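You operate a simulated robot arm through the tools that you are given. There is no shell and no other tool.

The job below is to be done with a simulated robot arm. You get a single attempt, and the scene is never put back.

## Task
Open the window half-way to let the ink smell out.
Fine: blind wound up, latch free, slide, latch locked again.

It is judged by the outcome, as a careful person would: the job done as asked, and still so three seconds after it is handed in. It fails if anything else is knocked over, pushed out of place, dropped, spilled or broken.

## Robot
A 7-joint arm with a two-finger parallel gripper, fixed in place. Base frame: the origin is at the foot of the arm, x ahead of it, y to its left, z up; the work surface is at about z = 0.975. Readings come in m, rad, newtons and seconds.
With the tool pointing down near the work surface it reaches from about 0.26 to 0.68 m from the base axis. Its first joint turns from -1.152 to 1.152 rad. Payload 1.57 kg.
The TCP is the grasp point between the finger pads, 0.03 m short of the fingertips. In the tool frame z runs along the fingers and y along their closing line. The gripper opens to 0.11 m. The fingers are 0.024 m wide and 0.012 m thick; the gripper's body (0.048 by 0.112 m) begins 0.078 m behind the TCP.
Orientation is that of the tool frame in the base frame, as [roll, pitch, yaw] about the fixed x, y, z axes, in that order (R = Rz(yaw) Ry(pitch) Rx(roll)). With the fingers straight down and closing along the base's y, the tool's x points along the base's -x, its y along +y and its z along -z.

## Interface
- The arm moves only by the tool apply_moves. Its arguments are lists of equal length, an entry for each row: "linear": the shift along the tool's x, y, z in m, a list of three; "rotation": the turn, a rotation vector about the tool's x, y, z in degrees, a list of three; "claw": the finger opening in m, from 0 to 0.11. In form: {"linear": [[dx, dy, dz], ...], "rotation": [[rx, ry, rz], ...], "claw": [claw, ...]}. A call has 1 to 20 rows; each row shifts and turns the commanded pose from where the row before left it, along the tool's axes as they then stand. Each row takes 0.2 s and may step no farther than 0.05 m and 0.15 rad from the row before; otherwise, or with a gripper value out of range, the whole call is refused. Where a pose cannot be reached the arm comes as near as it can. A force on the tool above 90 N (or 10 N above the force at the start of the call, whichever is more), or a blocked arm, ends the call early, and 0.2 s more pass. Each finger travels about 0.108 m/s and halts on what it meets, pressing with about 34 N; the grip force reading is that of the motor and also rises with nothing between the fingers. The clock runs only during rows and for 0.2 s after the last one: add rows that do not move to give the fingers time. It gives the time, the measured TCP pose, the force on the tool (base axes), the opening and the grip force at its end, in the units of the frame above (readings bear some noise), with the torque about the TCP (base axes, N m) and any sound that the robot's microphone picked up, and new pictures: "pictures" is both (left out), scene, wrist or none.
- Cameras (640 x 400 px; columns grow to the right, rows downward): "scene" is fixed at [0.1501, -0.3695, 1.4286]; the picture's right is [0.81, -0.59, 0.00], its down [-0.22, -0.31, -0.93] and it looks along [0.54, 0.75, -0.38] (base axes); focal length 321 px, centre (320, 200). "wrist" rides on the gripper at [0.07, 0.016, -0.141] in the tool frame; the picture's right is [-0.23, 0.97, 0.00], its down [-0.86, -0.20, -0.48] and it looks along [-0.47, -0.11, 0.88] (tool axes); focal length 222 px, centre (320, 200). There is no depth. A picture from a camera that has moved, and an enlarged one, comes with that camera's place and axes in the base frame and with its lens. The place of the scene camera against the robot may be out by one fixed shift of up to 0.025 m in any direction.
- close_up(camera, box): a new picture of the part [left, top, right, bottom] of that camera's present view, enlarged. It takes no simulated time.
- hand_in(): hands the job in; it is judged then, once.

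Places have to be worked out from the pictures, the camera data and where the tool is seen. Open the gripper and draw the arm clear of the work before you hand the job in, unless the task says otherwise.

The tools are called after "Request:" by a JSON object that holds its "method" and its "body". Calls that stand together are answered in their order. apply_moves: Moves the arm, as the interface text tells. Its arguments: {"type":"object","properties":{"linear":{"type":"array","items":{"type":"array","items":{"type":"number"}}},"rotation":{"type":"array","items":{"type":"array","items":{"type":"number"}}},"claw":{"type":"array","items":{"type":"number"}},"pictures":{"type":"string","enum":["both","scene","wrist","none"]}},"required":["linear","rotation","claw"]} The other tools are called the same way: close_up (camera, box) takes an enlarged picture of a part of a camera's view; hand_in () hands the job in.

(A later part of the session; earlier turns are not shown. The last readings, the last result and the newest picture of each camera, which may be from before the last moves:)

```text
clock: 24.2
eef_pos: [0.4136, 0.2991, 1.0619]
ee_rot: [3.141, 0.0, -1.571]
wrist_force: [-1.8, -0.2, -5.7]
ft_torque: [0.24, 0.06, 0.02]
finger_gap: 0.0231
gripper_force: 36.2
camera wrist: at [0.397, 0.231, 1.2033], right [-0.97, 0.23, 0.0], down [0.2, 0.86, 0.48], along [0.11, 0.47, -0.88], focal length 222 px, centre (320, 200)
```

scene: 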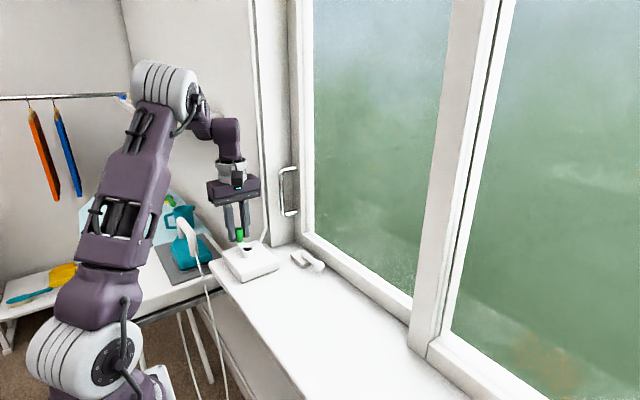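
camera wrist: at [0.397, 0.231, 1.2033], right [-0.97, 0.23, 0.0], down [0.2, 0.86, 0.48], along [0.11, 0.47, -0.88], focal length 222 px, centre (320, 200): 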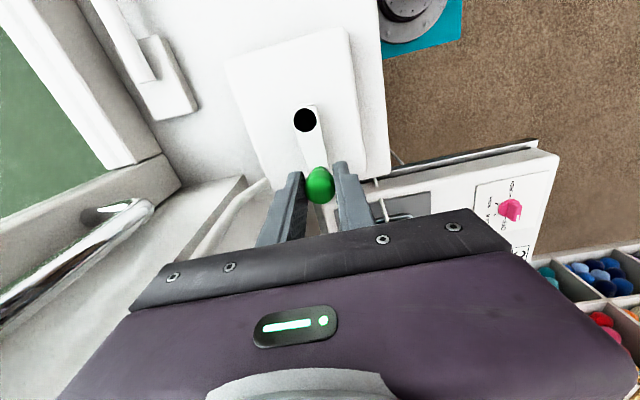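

The knob is gripped along x. I'll nudge it about 8 mm in +x, further clockwise, and read the resistance.

Request:
{"method": "apply_moves", "body": {"linear": [[0, -0.004, 0], [0, -0.004, 0], [0, 0, 0]], "rotation": [[0, 0, 0], [0, 0, 0], [0, 0, 0]], "claw": [0.01, 0.01, 0.01], "pictures": "wrist"}}

```text
clock: 25.0
eef_pos: [0.4163, 0.2998, 1.0632]
ee_rot: [3.129, -0.002, -1.573]
wrist_force: [-49.7, 4.6, -24.6]
ft_torque: [-0.47, 0.06, 0.04]
finger_gap: 0.0235
gripper_force: 35.4
camera wrist: at [0.4011, 0.2301, 1.2042], right [-0.97, 0.23, 0.01], down [0.21, 0.86, 0.47], along [0.1, 0.46, -0.88], focal length 222 px, centre (320, 200)
```

wrist: 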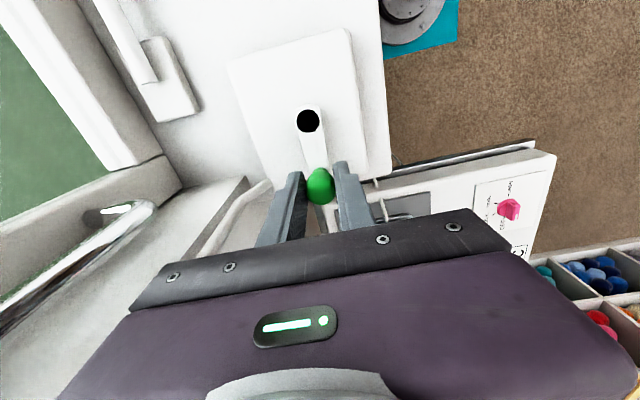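

There is a 50 N reaction after only 2–3 mm of motion, so the crank is firmly at its stop and the blind is fully wound up. I'll relax, release, and lift straight up.

Request:
{"method": "apply_moves", "body": {"linear": [[0, 0.004, 0], [0, 0.003, 0], [0, 0, 0], [0, 0, 0], [0, 0, -0.045], [0, 0, -0.045], [0, 0, 0]], "rotation": [[0, 0, 0], [0, 0, 0], [0, 0, 0], [0, 0, 0], [0, 0, 0], [0, 0, 0], [0, 0, 0]], "claw": [0.01, 0.01, 0.05, 0.05, 0.05, 0.05, 0.05]}}

```text
clock: 26.6
eef_pos: [0.4141, 0.3002, 1.1538]
ee_rot: [-3.138, -0.001, -1.572]
wrist_force: [0.2, -0.3, -0.9]
ft_torque: [0.04, -0.02, 0.02]
finger_gap: 0.0502
gripper_force: 0.1
camera wrist: at [0.3971, 0.2308, 1.2953], right [-0.97, 0.23, 0.0], down [0.2, 0.85, 0.48], along [0.11, 0.47, -0.88], focal length 222 px, centre (320, 200)
```

scene: 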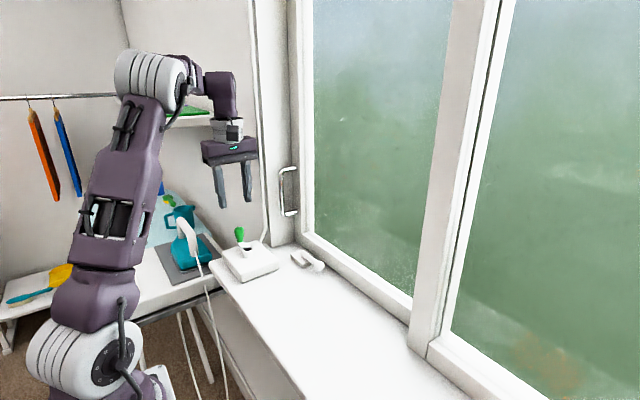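
wrist: 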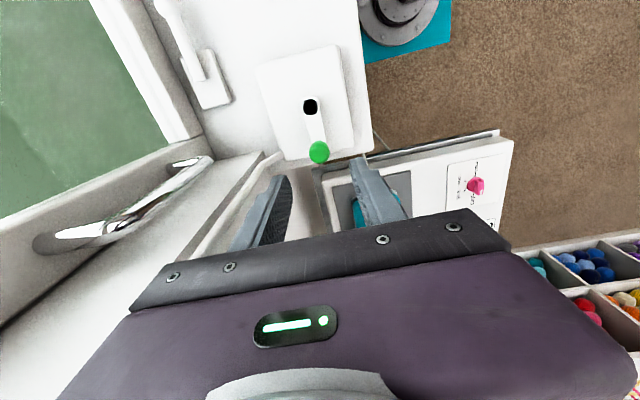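

The blind stays up. Next I'll move toward the latch at a safe height and open the claw wide to view it closely.

Request:
{"method": "apply_moves", "body": {"linear": [[0.045, 0, 0], [0.045, 0, 0], [0.045, 0, 0], [0.03, -0.02, 0], [0, -0.04, 0], [0, 0, 0]], "rotation": [[0, 0, 0], [0, 0, 0], [0, 0, 0], [0, 0, 0], [0, 0, 0], [0, 0, 0]], "claw": [0.11, 0.11, 0.11, 0.11, 0.11, 0.11]}}

```text
clock: 28.0
eef_pos: [0.4733, 0.1341, 1.1555]
ee_rot: [-3.139, -0.001, -1.573]
wrist_force: [-0.2, -0.8, -0.4]
ft_torque: [0.01, 0.0, -0.01]
finger_gap: 0.1099
gripper_force: 0.1
camera wrist: at [0.4558, 0.0653, 1.2965], right [-0.97, 0.23, 0.0], down [0.2, 0.85, 0.48], along [0.11, 0.47, -0.88], focal length 222 px, centre (320, 200)
```

scene: 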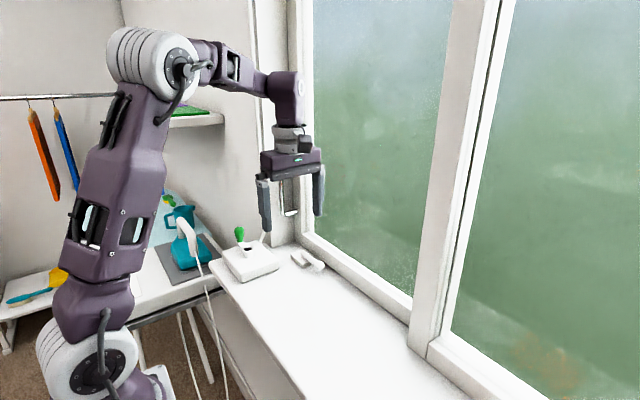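
wrist: 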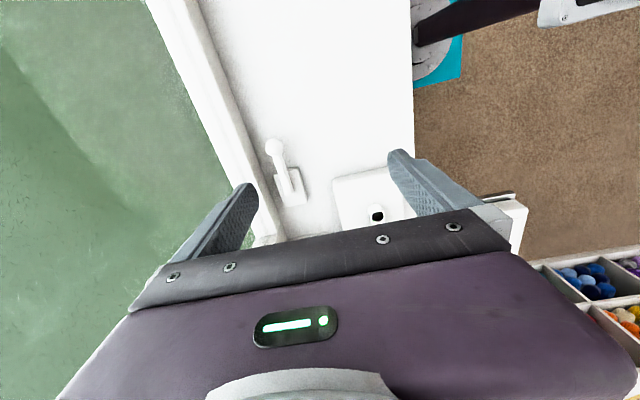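

Request:
{"method": "close_up", "body": {"camera": "wrist", "box": [210, 120, 350, 240]}}

```text
3.33 times, centred on (280, 180) of wrist
camera zoom: at [0.4558, 0.0653, 1.2965], right [-0.97, 0.23, 0.0], down [0.2, 0.85, 0.48], along [0.11, 0.47, -0.88], focal length 740 px, centre (453, 267)
```

zoom: 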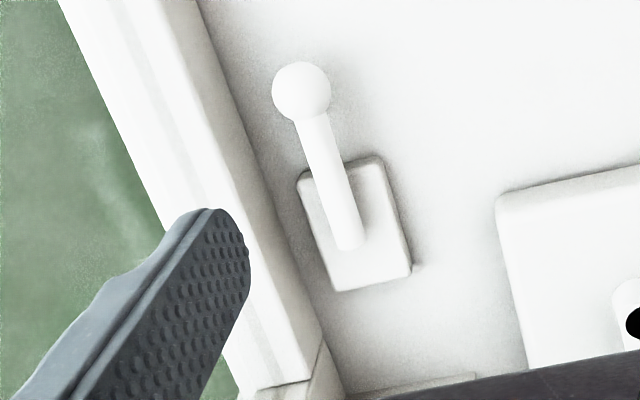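

The ball is at about (0.534, 0.130, 1.0), the pivot at about (0.535, 0.20) and the sash face at x ≈ 0.5695. I'll put the +x finger in the 23 mm gap between ball and sash, coming down in stages with position checks.

Request:
{"method": "apply_moves", "body": {"linear": [[0.002, -0.0116, 0.0275], [0.0021, -0.0116, 0.0275], [0, 0, 0], [0, 0, 0]], "rotation": [[0, 0, 0], [0, 0, 0], [0, 0, 0], [0, 0, 0]], "claw": [0.11, 0.11, 0.11, 0.11]}}

```text
clock: 29.0
eef_pos: [0.499, 0.1277, 1.099]
ee_rot: [-3.141, 0.0, -1.573]
wrist_force: [-0.1, -0.3, -0.4]
ft_torque: [0.0, 0.0, 0.0]
finger_gap: 0.1099
gripper_force: 0.1
camera wrist: at [0.4812, 0.0596, 1.2395], right [-0.97, 0.23, 0.0], down [0.2, 0.85, 0.48], along [0.11, 0.47, -0.88], focal length 222 px, centre (320, 200)
```

scene: 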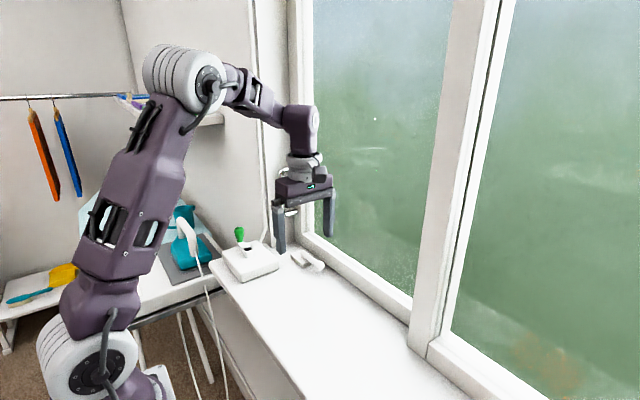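
wrist: 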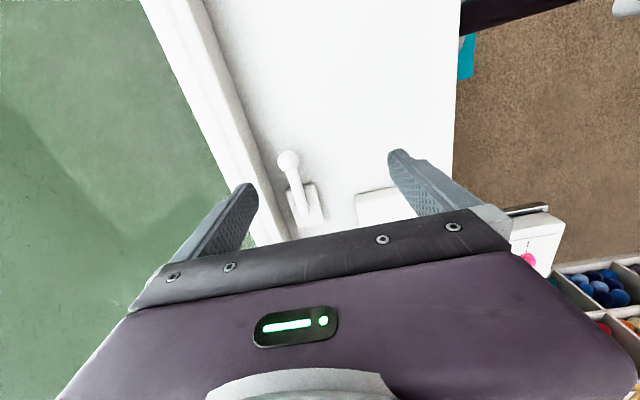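

Request:
{"method": "close_up", "body": {"camera": "wrist", "box": [180, 120, 340, 260]}}

Request:
{"method": "close_up", "body": {"camera": "scene", "box": [260, 170, 360, 285]}}

```text
2.86 times, centred on (260, 190) of wrist
camera zoom: at [0.4812, 0.0596, 1.2395], right [-0.97, 0.23, 0.0], down [0.2, 0.85, 0.48], along [0.11, 0.47, -0.88], focal length 635 px, centre (491, 229)
```

zoom: 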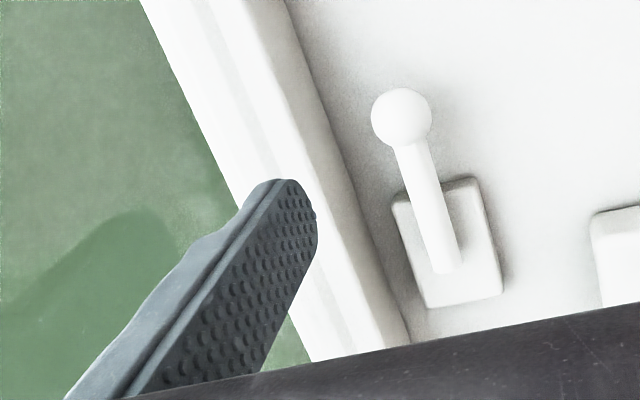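

```text
3.48 times, centred on (310, 228) of scene
camera zoom: at [0.1501, -0.3695, 1.4286], right [0.81, -0.59, 0.0], down [-0.22, -0.31, -0.93], along [0.54, 0.75, -0.38], focal length 1117 px, centre (355, 104)
```

zoom: 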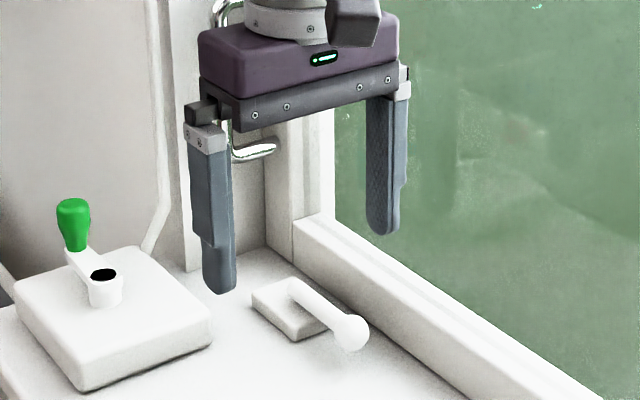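

The ball is confirmed at (0.534, 0.130) and the rail face at x = 0.570. The finger would span x 0.5515–0.5635 after a 2 mm correction, so I'll descend to z ≈ 1.015.

Request:
{"method": "apply_moves", "body": {"linear": [[-0.0023, 0.0025, 0], [0, 0, 0.03], [0, 0, 0.03], [0, 0, 0.024], [0, 0, 0]], "rotation": [[0, 0, 0], [0, 0, 0], [0, 0, 0], [0, 0, 0], [0, 0, 0]], "claw": [0.11, 0.11, 0.11, 0.11, 0.11]}}

```text
clock: 30.2
eef_pos: [0.4965, 0.132, 1.0163]
ee_rot: [-3.141, 0.0, -1.573]
wrist_force: [0.1, 0.6, -0.6]
ft_torque: [0.02, -0.02, 0.0]
finger_gap: 0.1099
gripper_force: 0.0
camera wrist: at [0.4794, 0.0631, 1.1583], right [-0.97, 0.23, 0.0], down [0.2, 0.85, 0.48], along [0.11, 0.47, -0.88], focal length 222 px, centre (320, 200)
```

scene: 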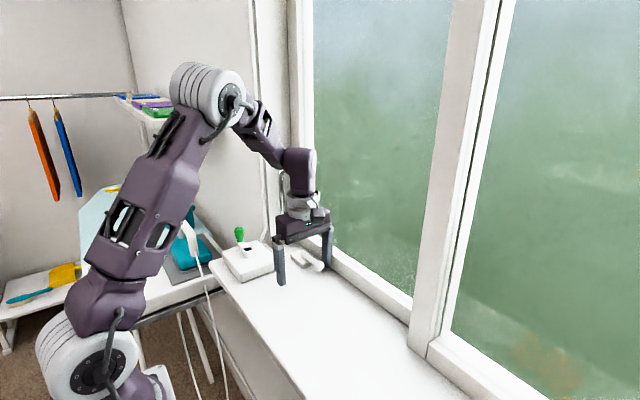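
wrist: 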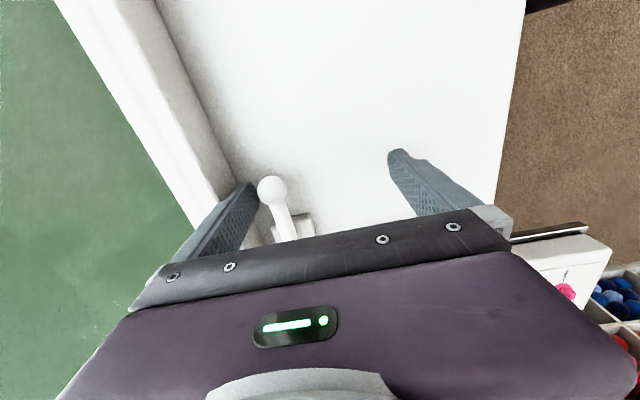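

The finger is alongside the ball on the window side. I'll push gently 15 mm in −x, watching force, to see whether the lever swings out.

Request:
{"method": "apply_moves", "body": {"linear": [[0, 0.005, 0], [0, 0.005, 0], [0, 0.005, 0], [0, 0, 0]], "rotation": [[0, 0, 0], [0, 0, 0], [0, 0, 0], [0, 0, 0]], "claw": [0.11, 0.11, 0.11, 0.11]}}

```text
clock: 31.2
eef_pos: [0.4803, 0.132, 1.0166]
ee_rot: [-3.14, 0.002, -1.573]
wrist_force: [0.1, -0.8, -0.9]
ft_torque: [0.03, 0.0, -0.02]
finger_gap: 0.11
gripper_force: 0.0
camera wrist: at [0.4635, 0.062, 1.1577], right [-0.97, 0.23, 0.0], down [0.2, 0.85, 0.48], along [0.11, 0.47, -0.88], focal length 222 px, centre (320, 200)
```

scene: 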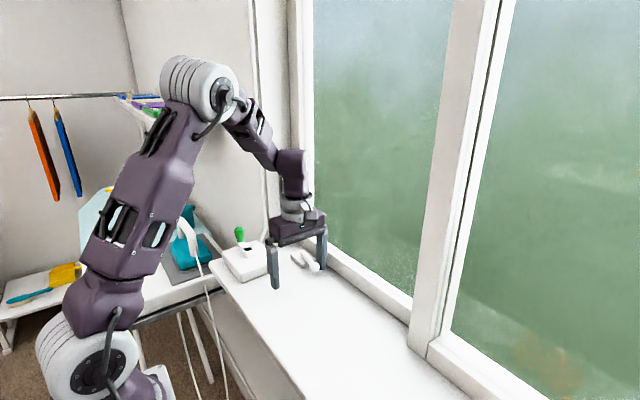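
wrist: 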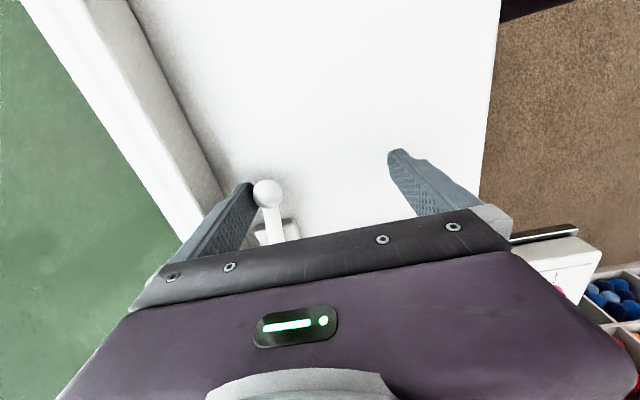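

The lever swings freely with almost no force. I'll keep pushing along the arc to about 45° and listen for a click or stop.

Request:
{"method": "apply_moves", "body": {"linear": [[-0.0029, 0.0104, 0], [-0.0042, 0.0102, 0], [-0.0058, 0.0093, 0], [-0.0071, 0.0084, 0], [0, 0, 0]], "rotation": [[0, 0, 0], [0, 0, 0], [0, 0, 0], [0, 0, 0], [0, 0, 0]], "claw": [0.11, 0.11, 0.11, 0.11, 0.11]}}

```text
clock: 32.4
eef_pos: [0.4404, 0.1508, 1.0159]
ee_rot: [-3.139, 0.0, -1.574]
wrist_force: [-0.1, 0.7, 0.0]
ft_torque: [0.02, 0.02, 0.04]
finger_gap: 0.11
gripper_force: 0.1
camera wrist: at [0.4239, 0.0824, 1.1568], right [-0.97, 0.23, 0.0], down [0.2, 0.85, 0.48], along [0.11, 0.47, -0.88], focal length 222 px, centre (320, 200)
```

scene: 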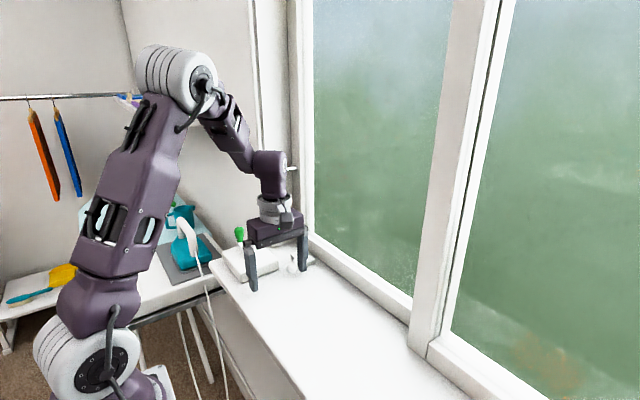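
wrist: 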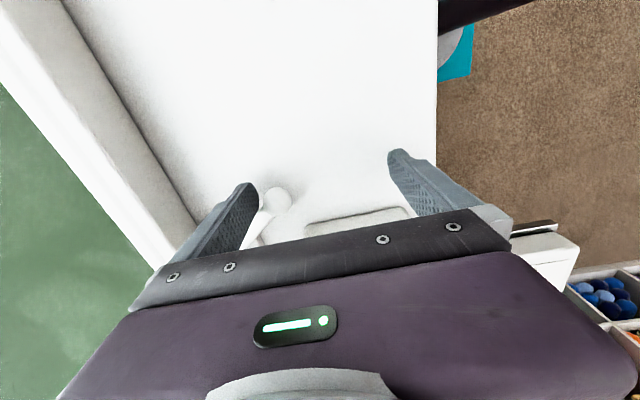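

The lever is at about 45° and still free. I'll narrow the gripper and rotate it in line with the lever, so the wide-open fingers stay clear of the crank box before I swing further.

Request:
{"method": "apply_moves", "body": {"linear": [[0.003, -0.015, 0], [0.003, -0.015, 0], [0, -0.0146, 0], [0, 0, 0], [0, 0, 0], [0, 0, 0], [0, 0, 0], [0, 0, 0], [0, 0, 0], [0, 0, 0]], "rotation": [[0, 0, 0], [0, 0, 0], [0, 0, 0], [0, 0, 7.5], [0, 0, 7.5], [0, 0, 7.5], [0, 0, 7.5], [0, 0, 7.5], [0, 0, 7.5], [0, 0, 0]], "claw": [0.09, 0.07, 0.06, 0.06, 0.06, 0.06, 0.06, 0.06, 0.06, 0.06]}}

```text
clock: 34.6
eef_pos: [0.4855, 0.1458, 1.0161]
ee_rot: [-3.14, 0.001, -2.36]
wrist_force: [-0.3, 0.0, 1.1]
ft_torque: [0.01, 0.03, 0.0]
finger_gap: 0.0602
gripper_force: 0.1
camera wrist: at [0.4245, 0.1079, 1.1566], right [-0.53, 0.85, 0.0], down [0.75, 0.46, 0.48], along [0.41, 0.25, -0.88], focal length 222 px, centre (320, 200)
```

scene: 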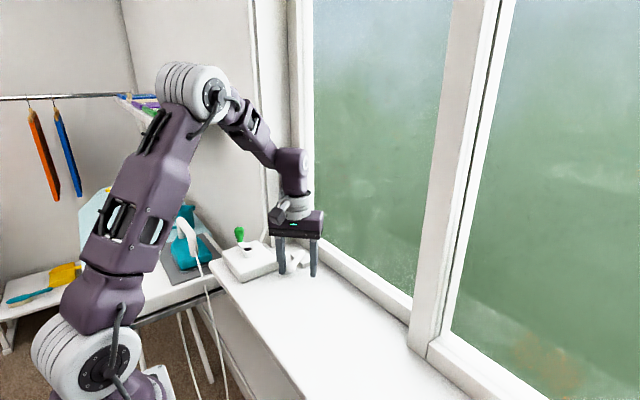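
wrist: 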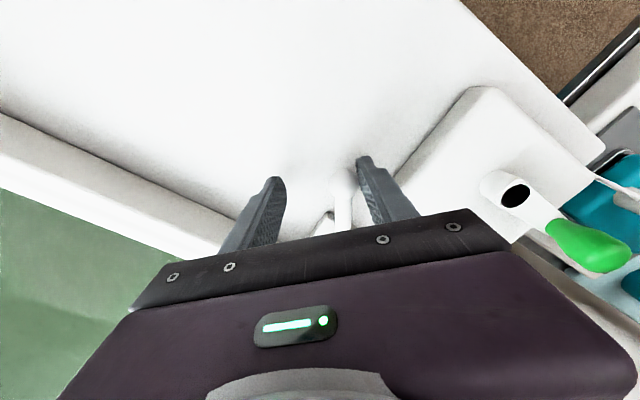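

Request:
{"method": "close_up", "body": {"camera": "wrist", "box": [240, 130, 440, 260]}}

Request:
{"method": "close_up", "body": {"camera": "scene", "box": [250, 215, 350, 295]}}

```text
3.08 times, centred on (340, 195) of wrist
camera zoom: at [0.4245, 0.1079, 1.1566], right [-0.53, 0.85, 0.0], down [0.75, 0.46, 0.48], along [0.41, 0.25, -0.88], focal length 684 px, centre (258, 215)
```

zoom: 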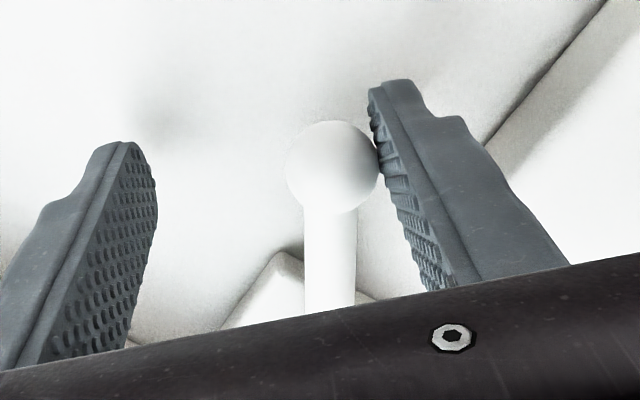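

```text
5.00 times, centred on (300, 255) of scene
camera zoom: at [0.1501, -0.3695, 1.4286], right [0.81, -0.59, 0.0], down [-0.22, -0.31, -0.93], along [0.54, 0.75, -0.38], focal length 1605 px, centre (420, -75)
```

zoom: 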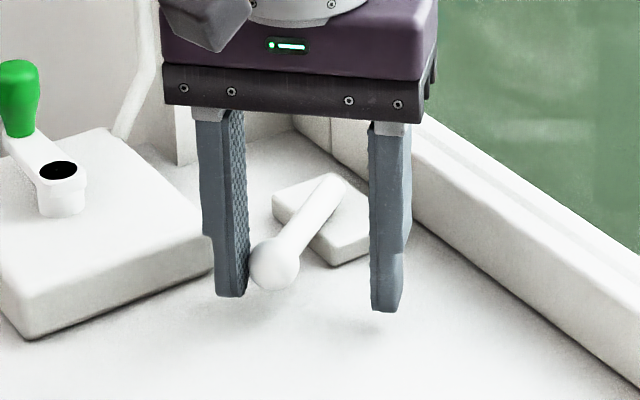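

The lever is at about 55° (ball near (0.476, 0.161)) and already touching one finger. I'll centre on the ball, align with the lever, and close lightly on it.

Request:
{"method": "apply_moves", "body": {"linear": [[-0.002, 0.009, 0], [-0.002, 0.0085, 0], [0, 0, 0], [0, 0, 0], [0, 0, 0], [0, 0, 0], [0, 0, 0]], "rotation": [[0, 0, 0], [0, 0, 0], [0, 0, 8], [0, 0, 0], [0, 0, 0], [0, 0, 0], [0, 0, 0]], "claw": [0.06, 0.06, 0.06, 0.045, 0.02, 0.02, 0.02]}}

```text
clock: 36.2
eef_pos: [0.4766, 0.1592, 1.0166]
ee_rot: [-3.139, 0.002, -2.497]
wrist_force: [-0.5, -0.2, 0.4]
ft_torque: [0.0, 0.04, -0.03]
finger_gap: 0.023
gripper_force: 35.1
camera wrist: at [0.4104, 0.1316, 1.1574], right [-0.4, 0.92, 0.0], down [0.8, 0.35, 0.48], along [0.44, 0.19, -0.88], focal length 222 px, centre (320, 200)
```

scene: 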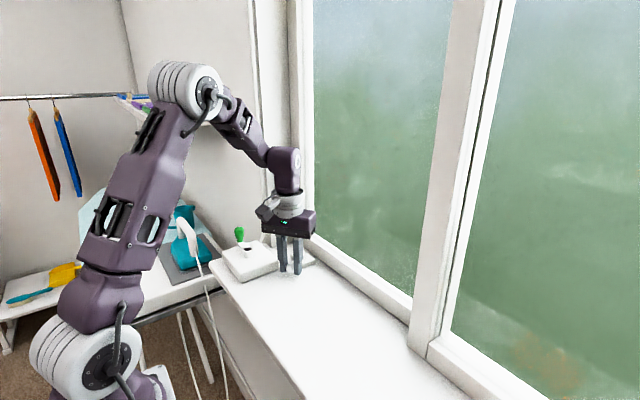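
wrist: 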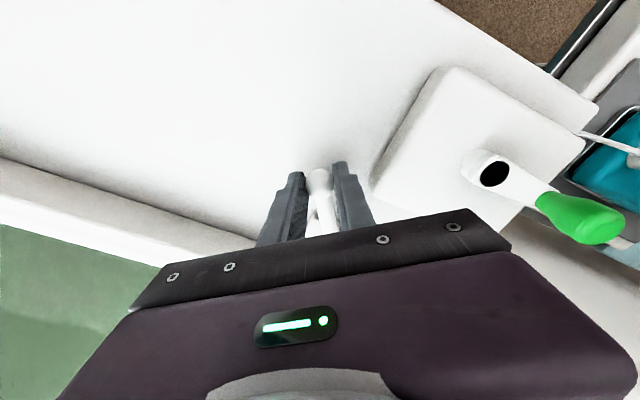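

The ball is gripped with the lever at about 54°. I'll swing on in 8° arc steps with matching rotation to find its stop.

Request:
{"method": "apply_moves", "body": {"linear": [[-0.00068, 0.00974, 0], [-0.00068, 0.00974, 0], [0, 0, 0]], "rotation": [[0, 0, 8], [0, 0, 8], [0, 0, 0]], "claw": [0.02, 0.02, 0.02]}}

```text
clock: 37.0
eef_pos: [0.4686, 0.1751, 1.017]
ee_rot: [-3.139, 0.005, -2.78]
wrist_force: [6.6, -10.9, 31.4]
ft_torque: [-0.17, -0.11, -0.13]
finger_gap: 0.0228
gripper_force: 35.6
camera wrist: at [0.3961, 0.1664, 1.1569], right [-0.13, 0.99, 0.0], down [0.87, 0.12, 0.48], along [0.48, 0.06, -0.88], focal length 222 px, centre (320, 200)
```

scene: 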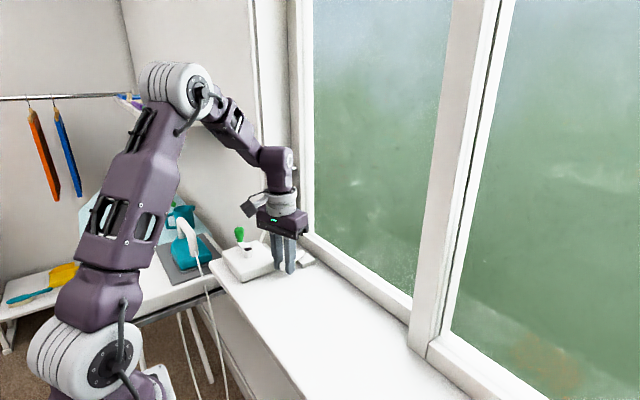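
wrist: 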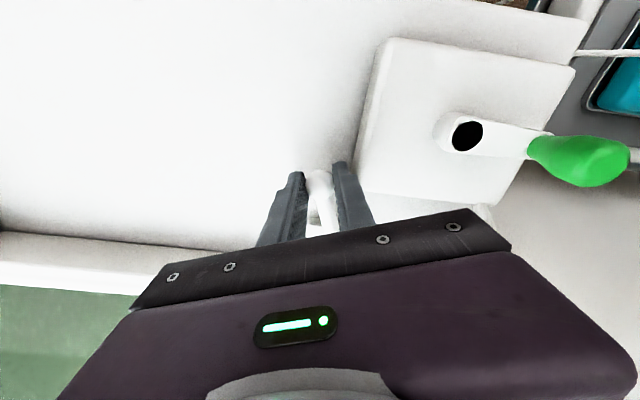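

The lever is at about 69° with some resistance building up (about 12 N against the motion). One more small step will show whether this is the stop.

Request:
{"method": "apply_moves", "body": {"linear": [[-0.0003, 0.0049, 0], [0, 0, 0]], "rotation": [[0, 0, 4], [0, 0, 0]], "claw": [0.02, 0.02], "pictures": "wrist"}}

Request:
{"method": "close_up", "body": {"camera": "scene", "box": [230, 215, 330, 295]}}

```text
clock: 37.6
eef_pos: [0.4666, 0.1752, 1.0155]
ee_rot: [-3.133, 0.001, -2.849]
wrist_force: [8.8, -40.6, 43.2]
ft_torque: [-0.63, 0.1, -0.54]
finger_gap: 0.0224
gripper_force: 35.2
camera wrist: at [0.3948, 0.1729, 1.1566], right [-0.06, 1.0, -0.01], down [0.87, 0.06, 0.48], along [0.48, 0.02, -0.88], focal length 222 px, centre (320, 200)
```

wrist: 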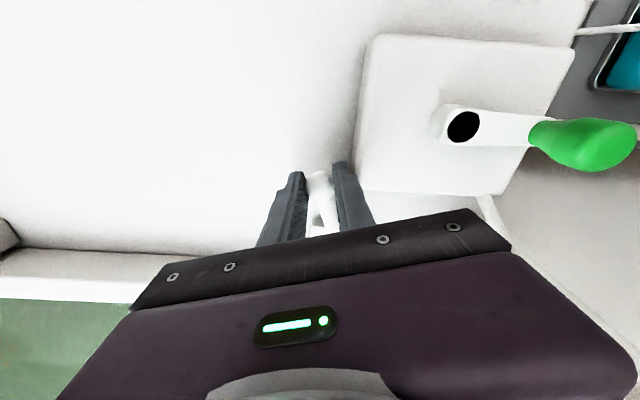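

```text
5.00 times, centred on (280, 255) of scene
camera zoom: at [0.1497, -0.371, 1.4283], right [0.81, -0.59, 0.0], down [-0.22, -0.31, -0.93], along [0.54, 0.75, -0.38], focal length 1605 px, centre (520, -75)
```

zoom: 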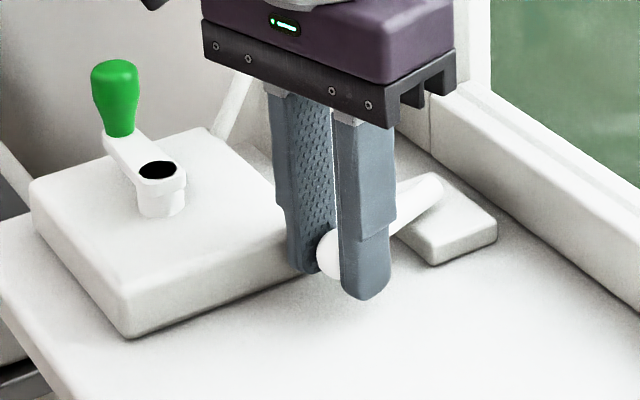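

The lever has stopped at about 68° (roughly 1.2 rad) with 40 N of resistance, so it is fully thrown. I'll back off the load, open just enough to clear the ball and not the nearby crank box, and lift straight up.

Request:
{"method": "apply_moves", "body": {"linear": [[0.0, -0.0049, 0], [0, 0, 0], [0, 0, 0], [0, 0, 0], [0, 0, -0.03], [0, 0, -0.04], [0, 0, -0.045], [0, 0, 0]], "rotation": [[0, 0, -4], [0, 0, 0], [0, 0, 0], [0, 0, 0], [0, 0, 0], [0, 0, 0], [0, 0, 0], [0, 0, 0]], "claw": [0.02, 0.02, 0.032, 0.032, 0.032, 0.032, 0.032, 0.032]}}

```text
clock: 39.4
eef_pos: [0.4687, 0.178, 1.1301]
ee_rot: [-3.141, 0.002, -2.775]
wrist_force: [0.4, -1.1, 0.2]
ft_torque: [0.03, 0.03, 0.0]
finger_gap: 0.0321
gripper_force: 0.2
camera wrist: at [0.3964, 0.1694, 1.2715], right [-0.14, 0.99, 0.0], down [0.87, 0.12, 0.48], along [0.48, 0.07, -0.88], focal length 222 px, centre (320, 200)
```

scene: 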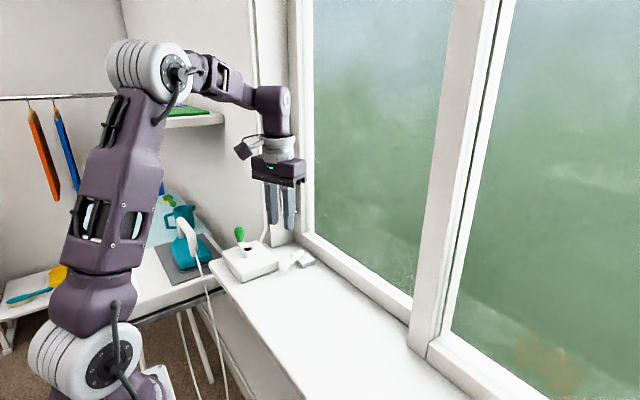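
wrist: 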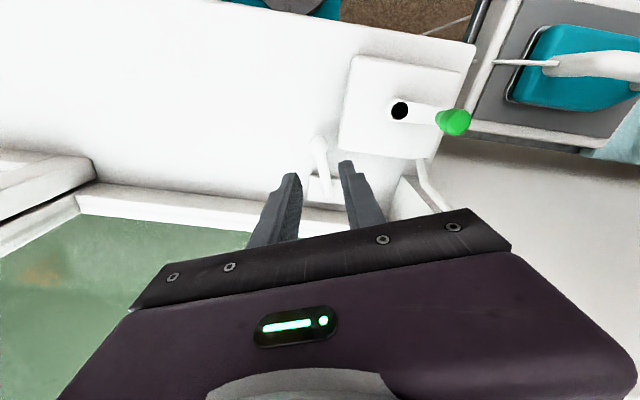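

Request:
{"method": "close_up", "body": {"camera": "wrist", "box": [270, 110, 430, 220]}}

Request:
{"method": "close_up", "body": {"camera": "scene", "box": [260, 225, 340, 285]}}

```text
3.64 times, centred on (350, 165) of wrist
camera zoom: at [0.3964, 0.1694, 1.2715], right [-0.14, 0.99, 0.0], down [0.87, 0.12, 0.48], along [0.48, 0.07, -0.88], focal length 808 px, centre (211, 327)
```

zoom: 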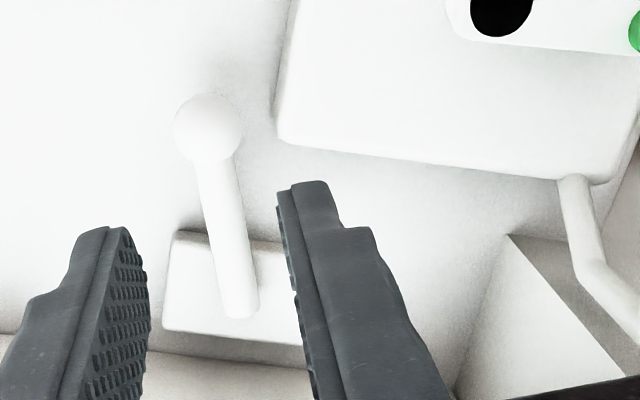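

```text
6.67 times, centred on (300, 255) of scene
camera zoom: at [0.1501, -0.3695, 1.4286], right [0.81, -0.59, 0.0], down [-0.22, -0.31, -0.93], along [0.54, 0.75, -0.38], focal length 2140 px, centre (453, -167)
```

zoom: 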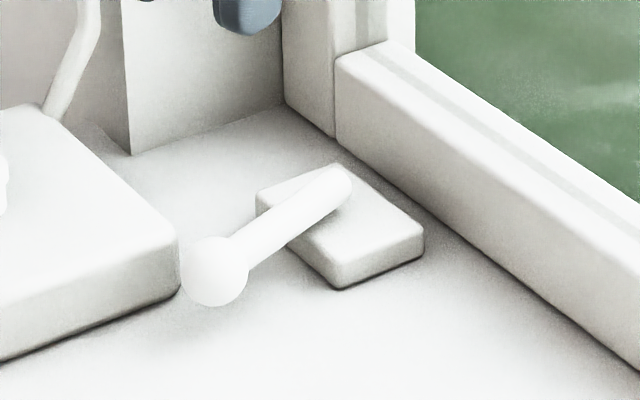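

The lever rests at the far stop at about 70°. Next I'll rotate the gripper back to close along y, open it wide, and line up beside the handle to view the gap between bar and jamb.

Request:
{"method": "apply_moves", "body": {"linear": [[0, 0, 0], [0, 0, 0], [0, 0, 0], [0.0194, 0.0235, -0.0025], [0.0194, 0.0235, -0.0025], [0, 0, 0], [0, 0, 0]], "rotation": [[0, 0, 7], [0, 0, 7], [0, 0, 7], [0, 0, 0], [0, 0, 0], [0, 0, 0], [0, 0, 0]], "claw": [0.032, 0.032, 0.032, 0.06, 0.09, 0.11, 0.11]}}

```text
clock: 41.0
eef_pos: [0.429, 0.22, 1.1366]
ee_rot: [-3.141, 0.003, 3.141]
wrist_force: [0.5, -0.1, 0.0]
ft_torque: [-0.05, 0.0, -0.02]
finger_gap: 0.1101
gripper_force: 0.0
camera wrist: at [0.3579, 0.2377, 1.2769], right [0.23, 0.97, 0.0], down [0.85, -0.2, 0.48], along [0.47, -0.11, -0.88], focal length 222 px, centre (320, 200)
```

scene: 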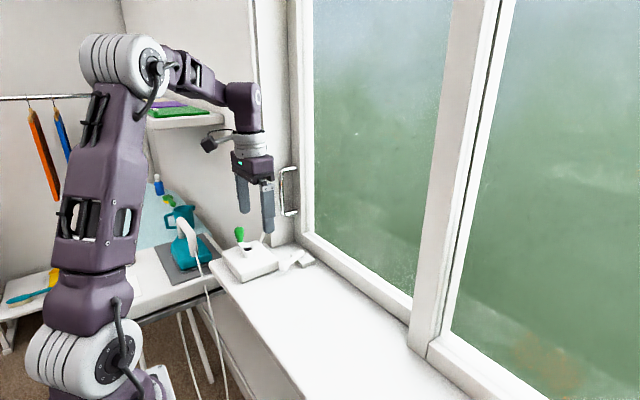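
wrist: 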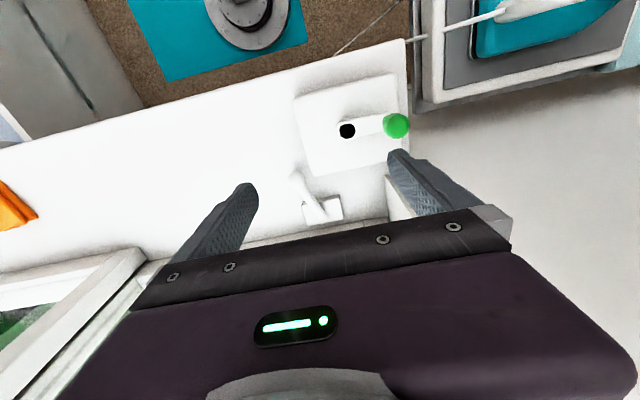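

I'll edge toward the handle at y = 0.230, so the +y finger is centred in the gap at y ≈ 0.291. I'll check alignment from the scene camera before entering.

Request:
{"method": "apply_moves", "body": {"linear": [[-0.02, 0.0103, 0], [-0.022, 0, 0], [0, 0, 0], [0, 0, 0]], "rotation": [[0, 0, 0], [0, 0, 0], [0, 0, 0], [0, 0, 0]], "claw": [0.11, 0.11, 0.11, 0.11]}}

Request:
{"method": "close_up", "body": {"camera": "scene", "box": [230, 130, 340, 240]}}

Request:
{"method": "close_up", "body": {"camera": "wrist", "box": [340, 100, 520, 260]}}

```text
clock: 42.0
eef_pos: [0.4707, 0.2324, 1.1364]
ee_rot: [-3.141, 0.002, 3.139]
wrist_force: [-0.4, -1.2, 0.9]
ft_torque: [0.02, 0.02, -0.01]
finger_gap: 0.1101
gripper_force: 0.1
camera wrist: at [0.3998, 0.2498, 1.2757], right [0.23, 0.97, 0.0], down [0.85, -0.2, 0.48], along [0.47, -0.11, -0.88], focal length 222 px, centre (320, 200)
```

scene: 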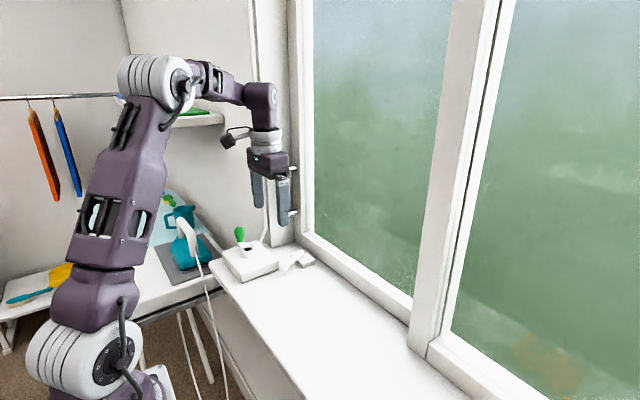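
wrist: 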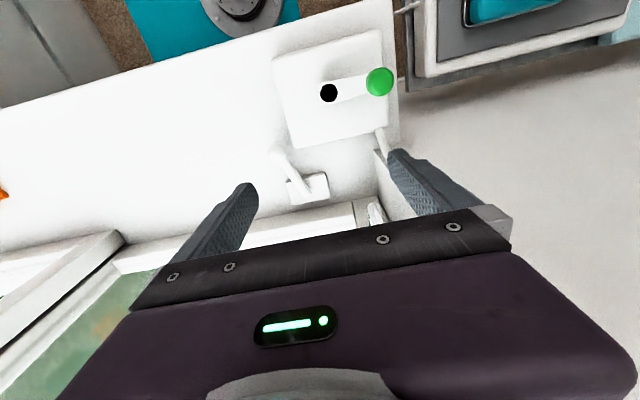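

```text
3.64 times, centred on (285, 185) of scene
camera zoom: at [0.1501, -0.3695, 1.4286], right [0.81, -0.59, 0.0], down [-0.22, -0.31, -0.93], along [0.54, 0.75, -0.38], focal length 1167 px, centre (447, 254)
```

zoom: 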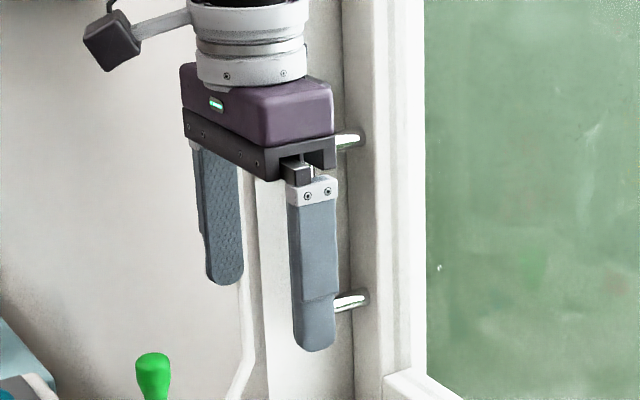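

```text
2.50 times, centred on (430, 180) of wrist
camera zoom: at [0.3998, 0.2498, 1.2757], right [0.23, 0.97, 0.0], down [0.85, -0.2, 0.48], along [0.47, -0.11, -0.88], focal length 555 px, centre (45, 250)
```

zoom: 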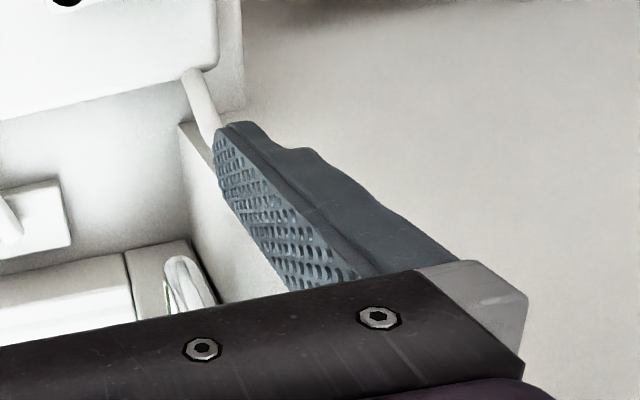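

The bar centre refines to y ≈ 0.277 and the jamb to y ≈ 0.300, so the finger should be at y 0.2855–0.2975. I'll shift 2 mm in −y and go in with small steps.

Request:
{"method": "apply_moves", "body": {"linear": [[0, -0.002, 0], [-0.01, 0, 0], [-0.01, 0, 0], [-0.01, 0, 0], [0, 0, 0]], "rotation": [[0, 0, 0], [0, 0, 0], [0, 0, 0], [0, 0, 0], [0, 0, 0]], "claw": [0.11, 0.11, 0.11, 0.11, 0.11]}}

Request:
{"method": "close_up", "body": {"camera": "wrist", "box": [340, 100, 520, 260]}}

Request:
{"method": "close_up", "body": {"camera": "scene", "box": [250, 130, 340, 240]}}

```text
clock: 43.1
eef_pos: [0.4874, 0.2356, 1.135]
ee_rot: [-3.139, -0.022, -3.113]
wrist_force: [-37.0, -12.6, 11.4]
ft_torque: [1.87, -3.43, 2.19]
finger_gap: 0.0998
gripper_force: 0.0
stopped in row 5: the force on the tool passed its limit at 100 N (the readings are from after the stop); the commanded pose is now the measured one
camera wrist: at [0.4201, 0.2511, 1.278], right [0.2, 0.98, -0.01], down [0.87, -0.17, 0.46], along [0.45, -0.1, -0.89], focal length 222 px, centre (320, 200)
```

scene: 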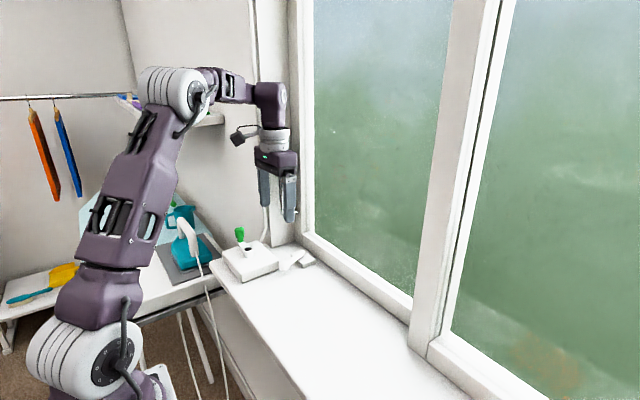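
wrist: 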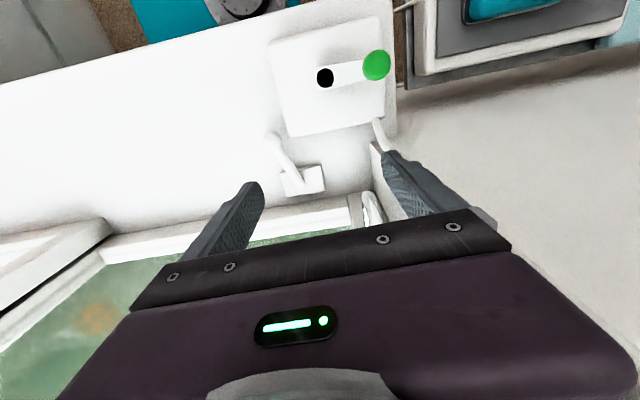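

```text
2.50 times, centred on (430, 180) of wrist
camera zoom: at [0.4201, 0.2511, 1.278], right [0.2, 0.98, -0.01], down [0.87, -0.17, 0.46], along [0.45, -0.1, -0.89], focal length 555 px, centre (45, 250)
```

zoom: 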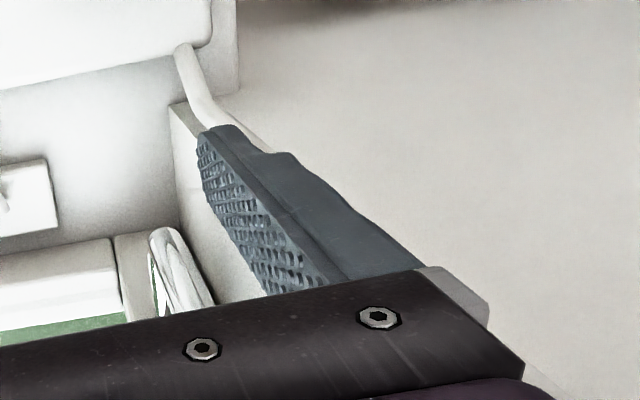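

```text
3.64 times, centred on (295, 185) of scene
camera zoom: at [0.1486, -0.3701, 1.4287], right [0.81, -0.59, 0.0], down [-0.22, -0.31, -0.93], along [0.54, 0.75, -0.38], focal length 1167 px, centre (411, 254)
```

zoom: 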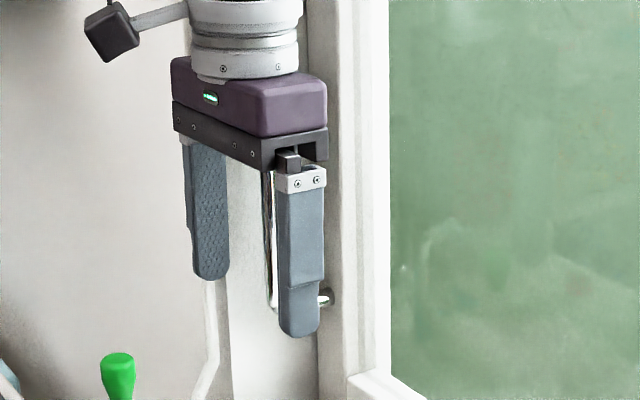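

The +y finger caught the wall edge or conduit, because its upper part is thicker than the tip. I'll back straight out, then approach the handle with the fingers pointing horizontally at the window and grasp the bar properly.

Request:
{"method": "apply_moves", "body": {"linear": [[0.01, 0, 0], [0.03, -0.01, 0], [0.03, -0.02, 0], [0, 0, -0.03], [0, 0, 0]], "rotation": [[0, 0, 0], [0, 1.26, 1.6], [0, 0, 0], [0, 0, 0], [0, 0, 0]], "claw": [0.11, 0.11, 0.06, 0.06, 0.06]}}

Request:
{"method": "close_up", "body": {"camera": "scene", "box": [250, 140, 340, 280]}}

```text
clock: 44.3
eef_pos: [0.4215, 0.204, 1.1648]
ee_rot: [-3.139, -0.041, 3.137]
wrist_force: [-0.2, 0.1, -0.5]
ft_torque: [0.01, -0.01, -0.01]
finger_gap: 0.0601
gripper_force: 0.0
camera wrist: at [0.358, 0.2222, 1.3079], right [0.23, 0.97, -0.01], down [0.87, -0.2, 0.44], along [0.43, -0.11, -0.9], focal length 222 px, centre (320, 200)
```

scene: 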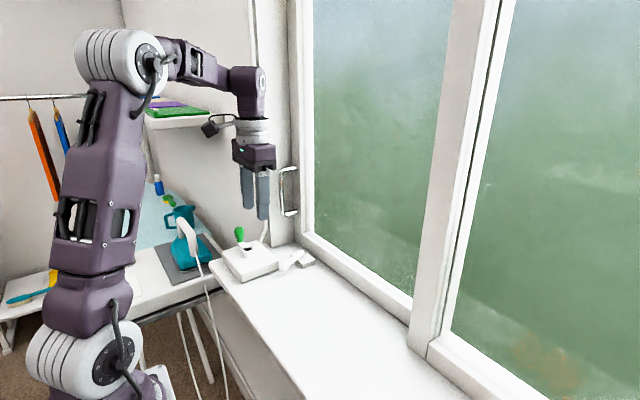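
wrist: 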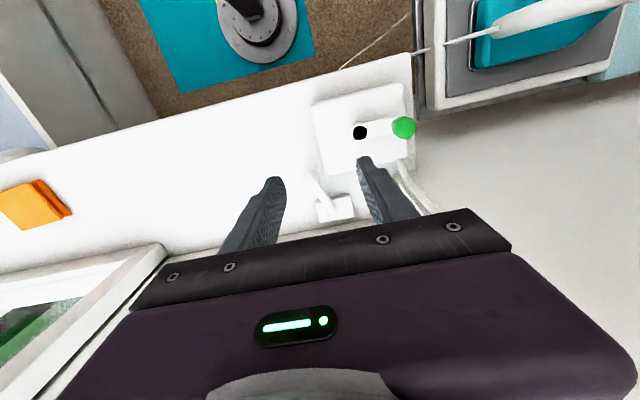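

```text
2.86 times, centred on (295, 210) of scene
camera zoom: at [0.1501, -0.3695, 1.4286], right [0.81, -0.59, 0.0], down [-0.22, -0.31, -0.93], along [0.54, 0.75, -0.38], focal length 917 px, centre (391, 171)
```

zoom: 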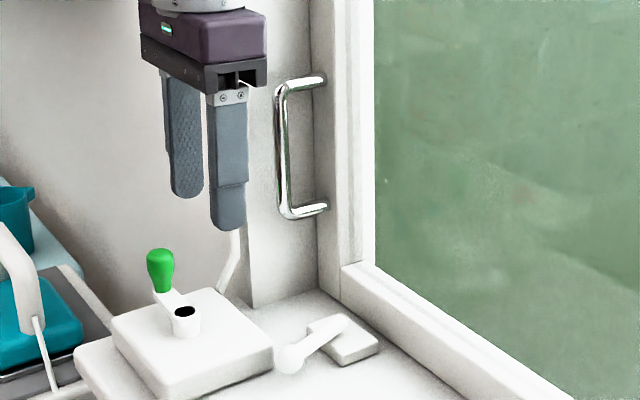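

Nothing has shifted. The bar–jamb gap is only about 17 mm, so I'll grasp the bar with horizontal fingers pointing diagonally (+x+y, about 45°), which keeps the thick finger bases away from the wall. First I'll retreat up and re-orient there.

Request:
{"method": "apply_moves", "body": {"linear": [[0, -0.0213, -0.0317], [0, -0.0213, -0.0317], [0, -0.0214, -0.0316], [0, 0, 0], [0, 0, 0], [0, 0, 0], [0, 0, 0], [0, 0, 0], [0, 0, 0], [0, 0, 0], [0, 0, 0], [0, 0, 0], [0, 0, 0], [0, 0, 0], [0, 0, 0], [0, 0, 0], [0, 0, 0], [0, 0, 0], [0, 0, 0], [0, 0, 0]], "rotation": [[0, 0, 0], [0, 0, 0], [0, 0, 0], [0, -8.4, 0], [0, -8.4, 0], [0, -8.4, 0], [0, -8.4, 0], [0, -8.4, 0], [0, -8.4, 0], [0, -8.4, 0], [0, -8.4, 0], [0, -8.4, 0], [0, -8.4, 0], [0, -8.4, 0], [-8.5, 0, 0], [-8.5, 0, 0], [-8.5, 0, 0], [-8.5, 0, 0], [-8.5, 0, 0], [0, 0, 0]], "claw": [0.04, 0.04, 0.04, 0.04, 0.04, 0.04, 0.04, 0.04, 0.04, 0.04, 0.04, 0.04, 0.04, 0.04, 0.04, 0.04, 0.04, 0.04, 0.04, 0.04]}}

```text
clock: 48.5
eef_pos: [0.3366, 0.3137, 1.3119]
ee_rot: [1.833, 1.562, 2.55]
wrist_force: [0.5, -0.3, -0.9]
ft_torque: [0.03, -0.02, -0.02]
finger_gap: 0.0399
gripper_force: 0.2
out of reach, approached as far as the arm can: row 12, 13, 14, 15, 16, 17, 18, 19
camera wrist: at [0.2198, 0.2337, 1.2422], right [-0.64, 0.73, 0.23], down [-0.22, -0.47, 0.85], along [0.74, 0.49, 0.46], focal length 222 px, centre (320, 200)
```

scene: 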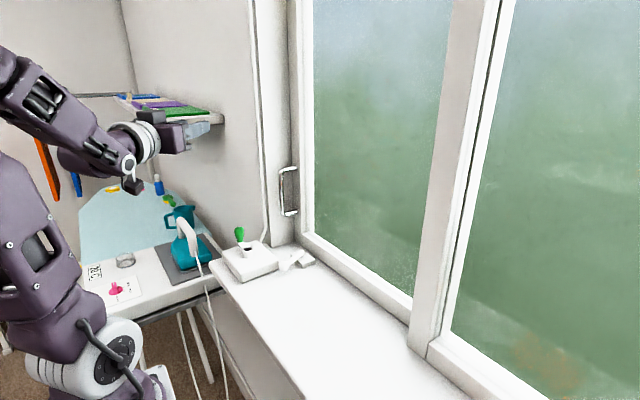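
wrist: 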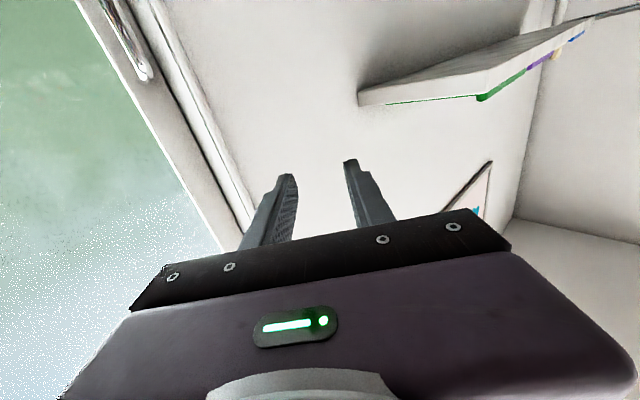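

The tool is now horizontal, pointing about 41° between +x and +y. The near poses were out of reach, so the TCP ended at (0.337, 0.314, 1.312). From here I'll move across to in front of the handle at this height.

Request:
{"method": "apply_moves", "body": {"linear": [[0, -0.0379, 0.00965], [0, -0.0379, 0.00965], [0, -0.0379, 0.00965], [0, -0.0379, 0.00965], [0, 0, 0]], "rotation": [[0, 0, 0], [0, 0, 0], [0, 0, 0], [0, 0, 0], [0, 0, 0]], "claw": [0.04, 0.04, 0.04, 0.04, 0.04]}}

```text
clock: 49.7
eef_pos: [0.3331, 0.3168, 1.3106]
ee_rot: [2.91, 1.569, -2.641]
wrist_force: [0.0, 0.1, -0.8]
ft_torque: [0.01, -0.02, 0.0]
finger_gap: 0.04
gripper_force: 0.0
out of reach, approached as far as the arm can: row 1, 2, 3, 4
camera wrist: at [0.2166, 0.2359, 1.2407], right [-0.65, 0.72, 0.23], down [-0.22, -0.47, 0.86], along [0.73, 0.51, 0.46], focal length 222 px, centre (320, 200)
```

scene: 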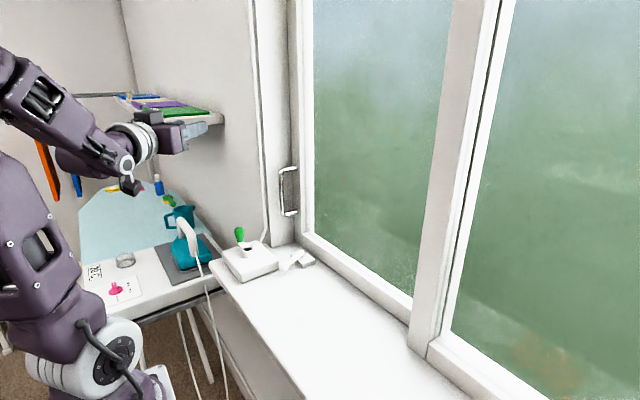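
wrist: 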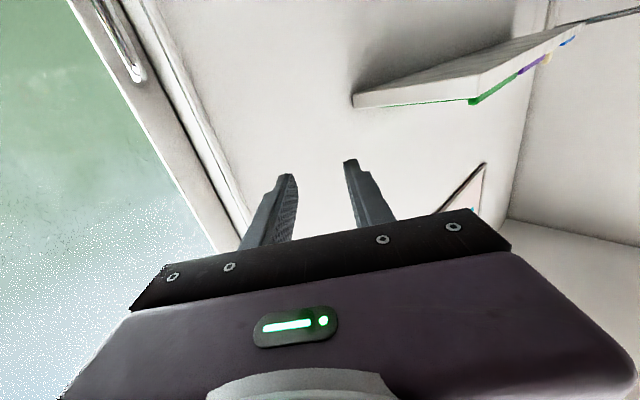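

The arm is at a wrist limit in this pose. I'll tilt the fingers back down about 34°, because a partial tilt is enough for the grasp, and re-read the pose.

Request:
{"method": "apply_moves", "body": {"linear": [[0, 0, 0], [0, 0, 0], [0, 0, 0], [0, 0, 0], [0, 0, 0]], "rotation": [[0, 8.5, 0], [0, 8.5, 0], [0, 8.5, 0], [0, 8.5, 0], [0, 0, 0]], "claw": [0.04, 0.04, 0.04, 0.04, 0.04], "pictures": "scene"}}

```text
clock: 50.9
eef_pos: [0.3324, 0.3146, 1.3141]
ee_rot: [-3.136, 0.974, -2.4]
wrist_force: [-0.1, -0.4, 0.0]
ft_torque: [0.03, -0.01, 0.03]
finger_gap: 0.0397
gripper_force: 0.0
out of reach, approached as far as the arm can: row 3
```

scene: 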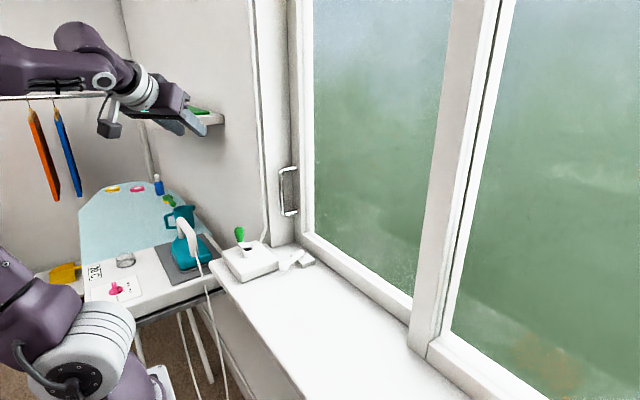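

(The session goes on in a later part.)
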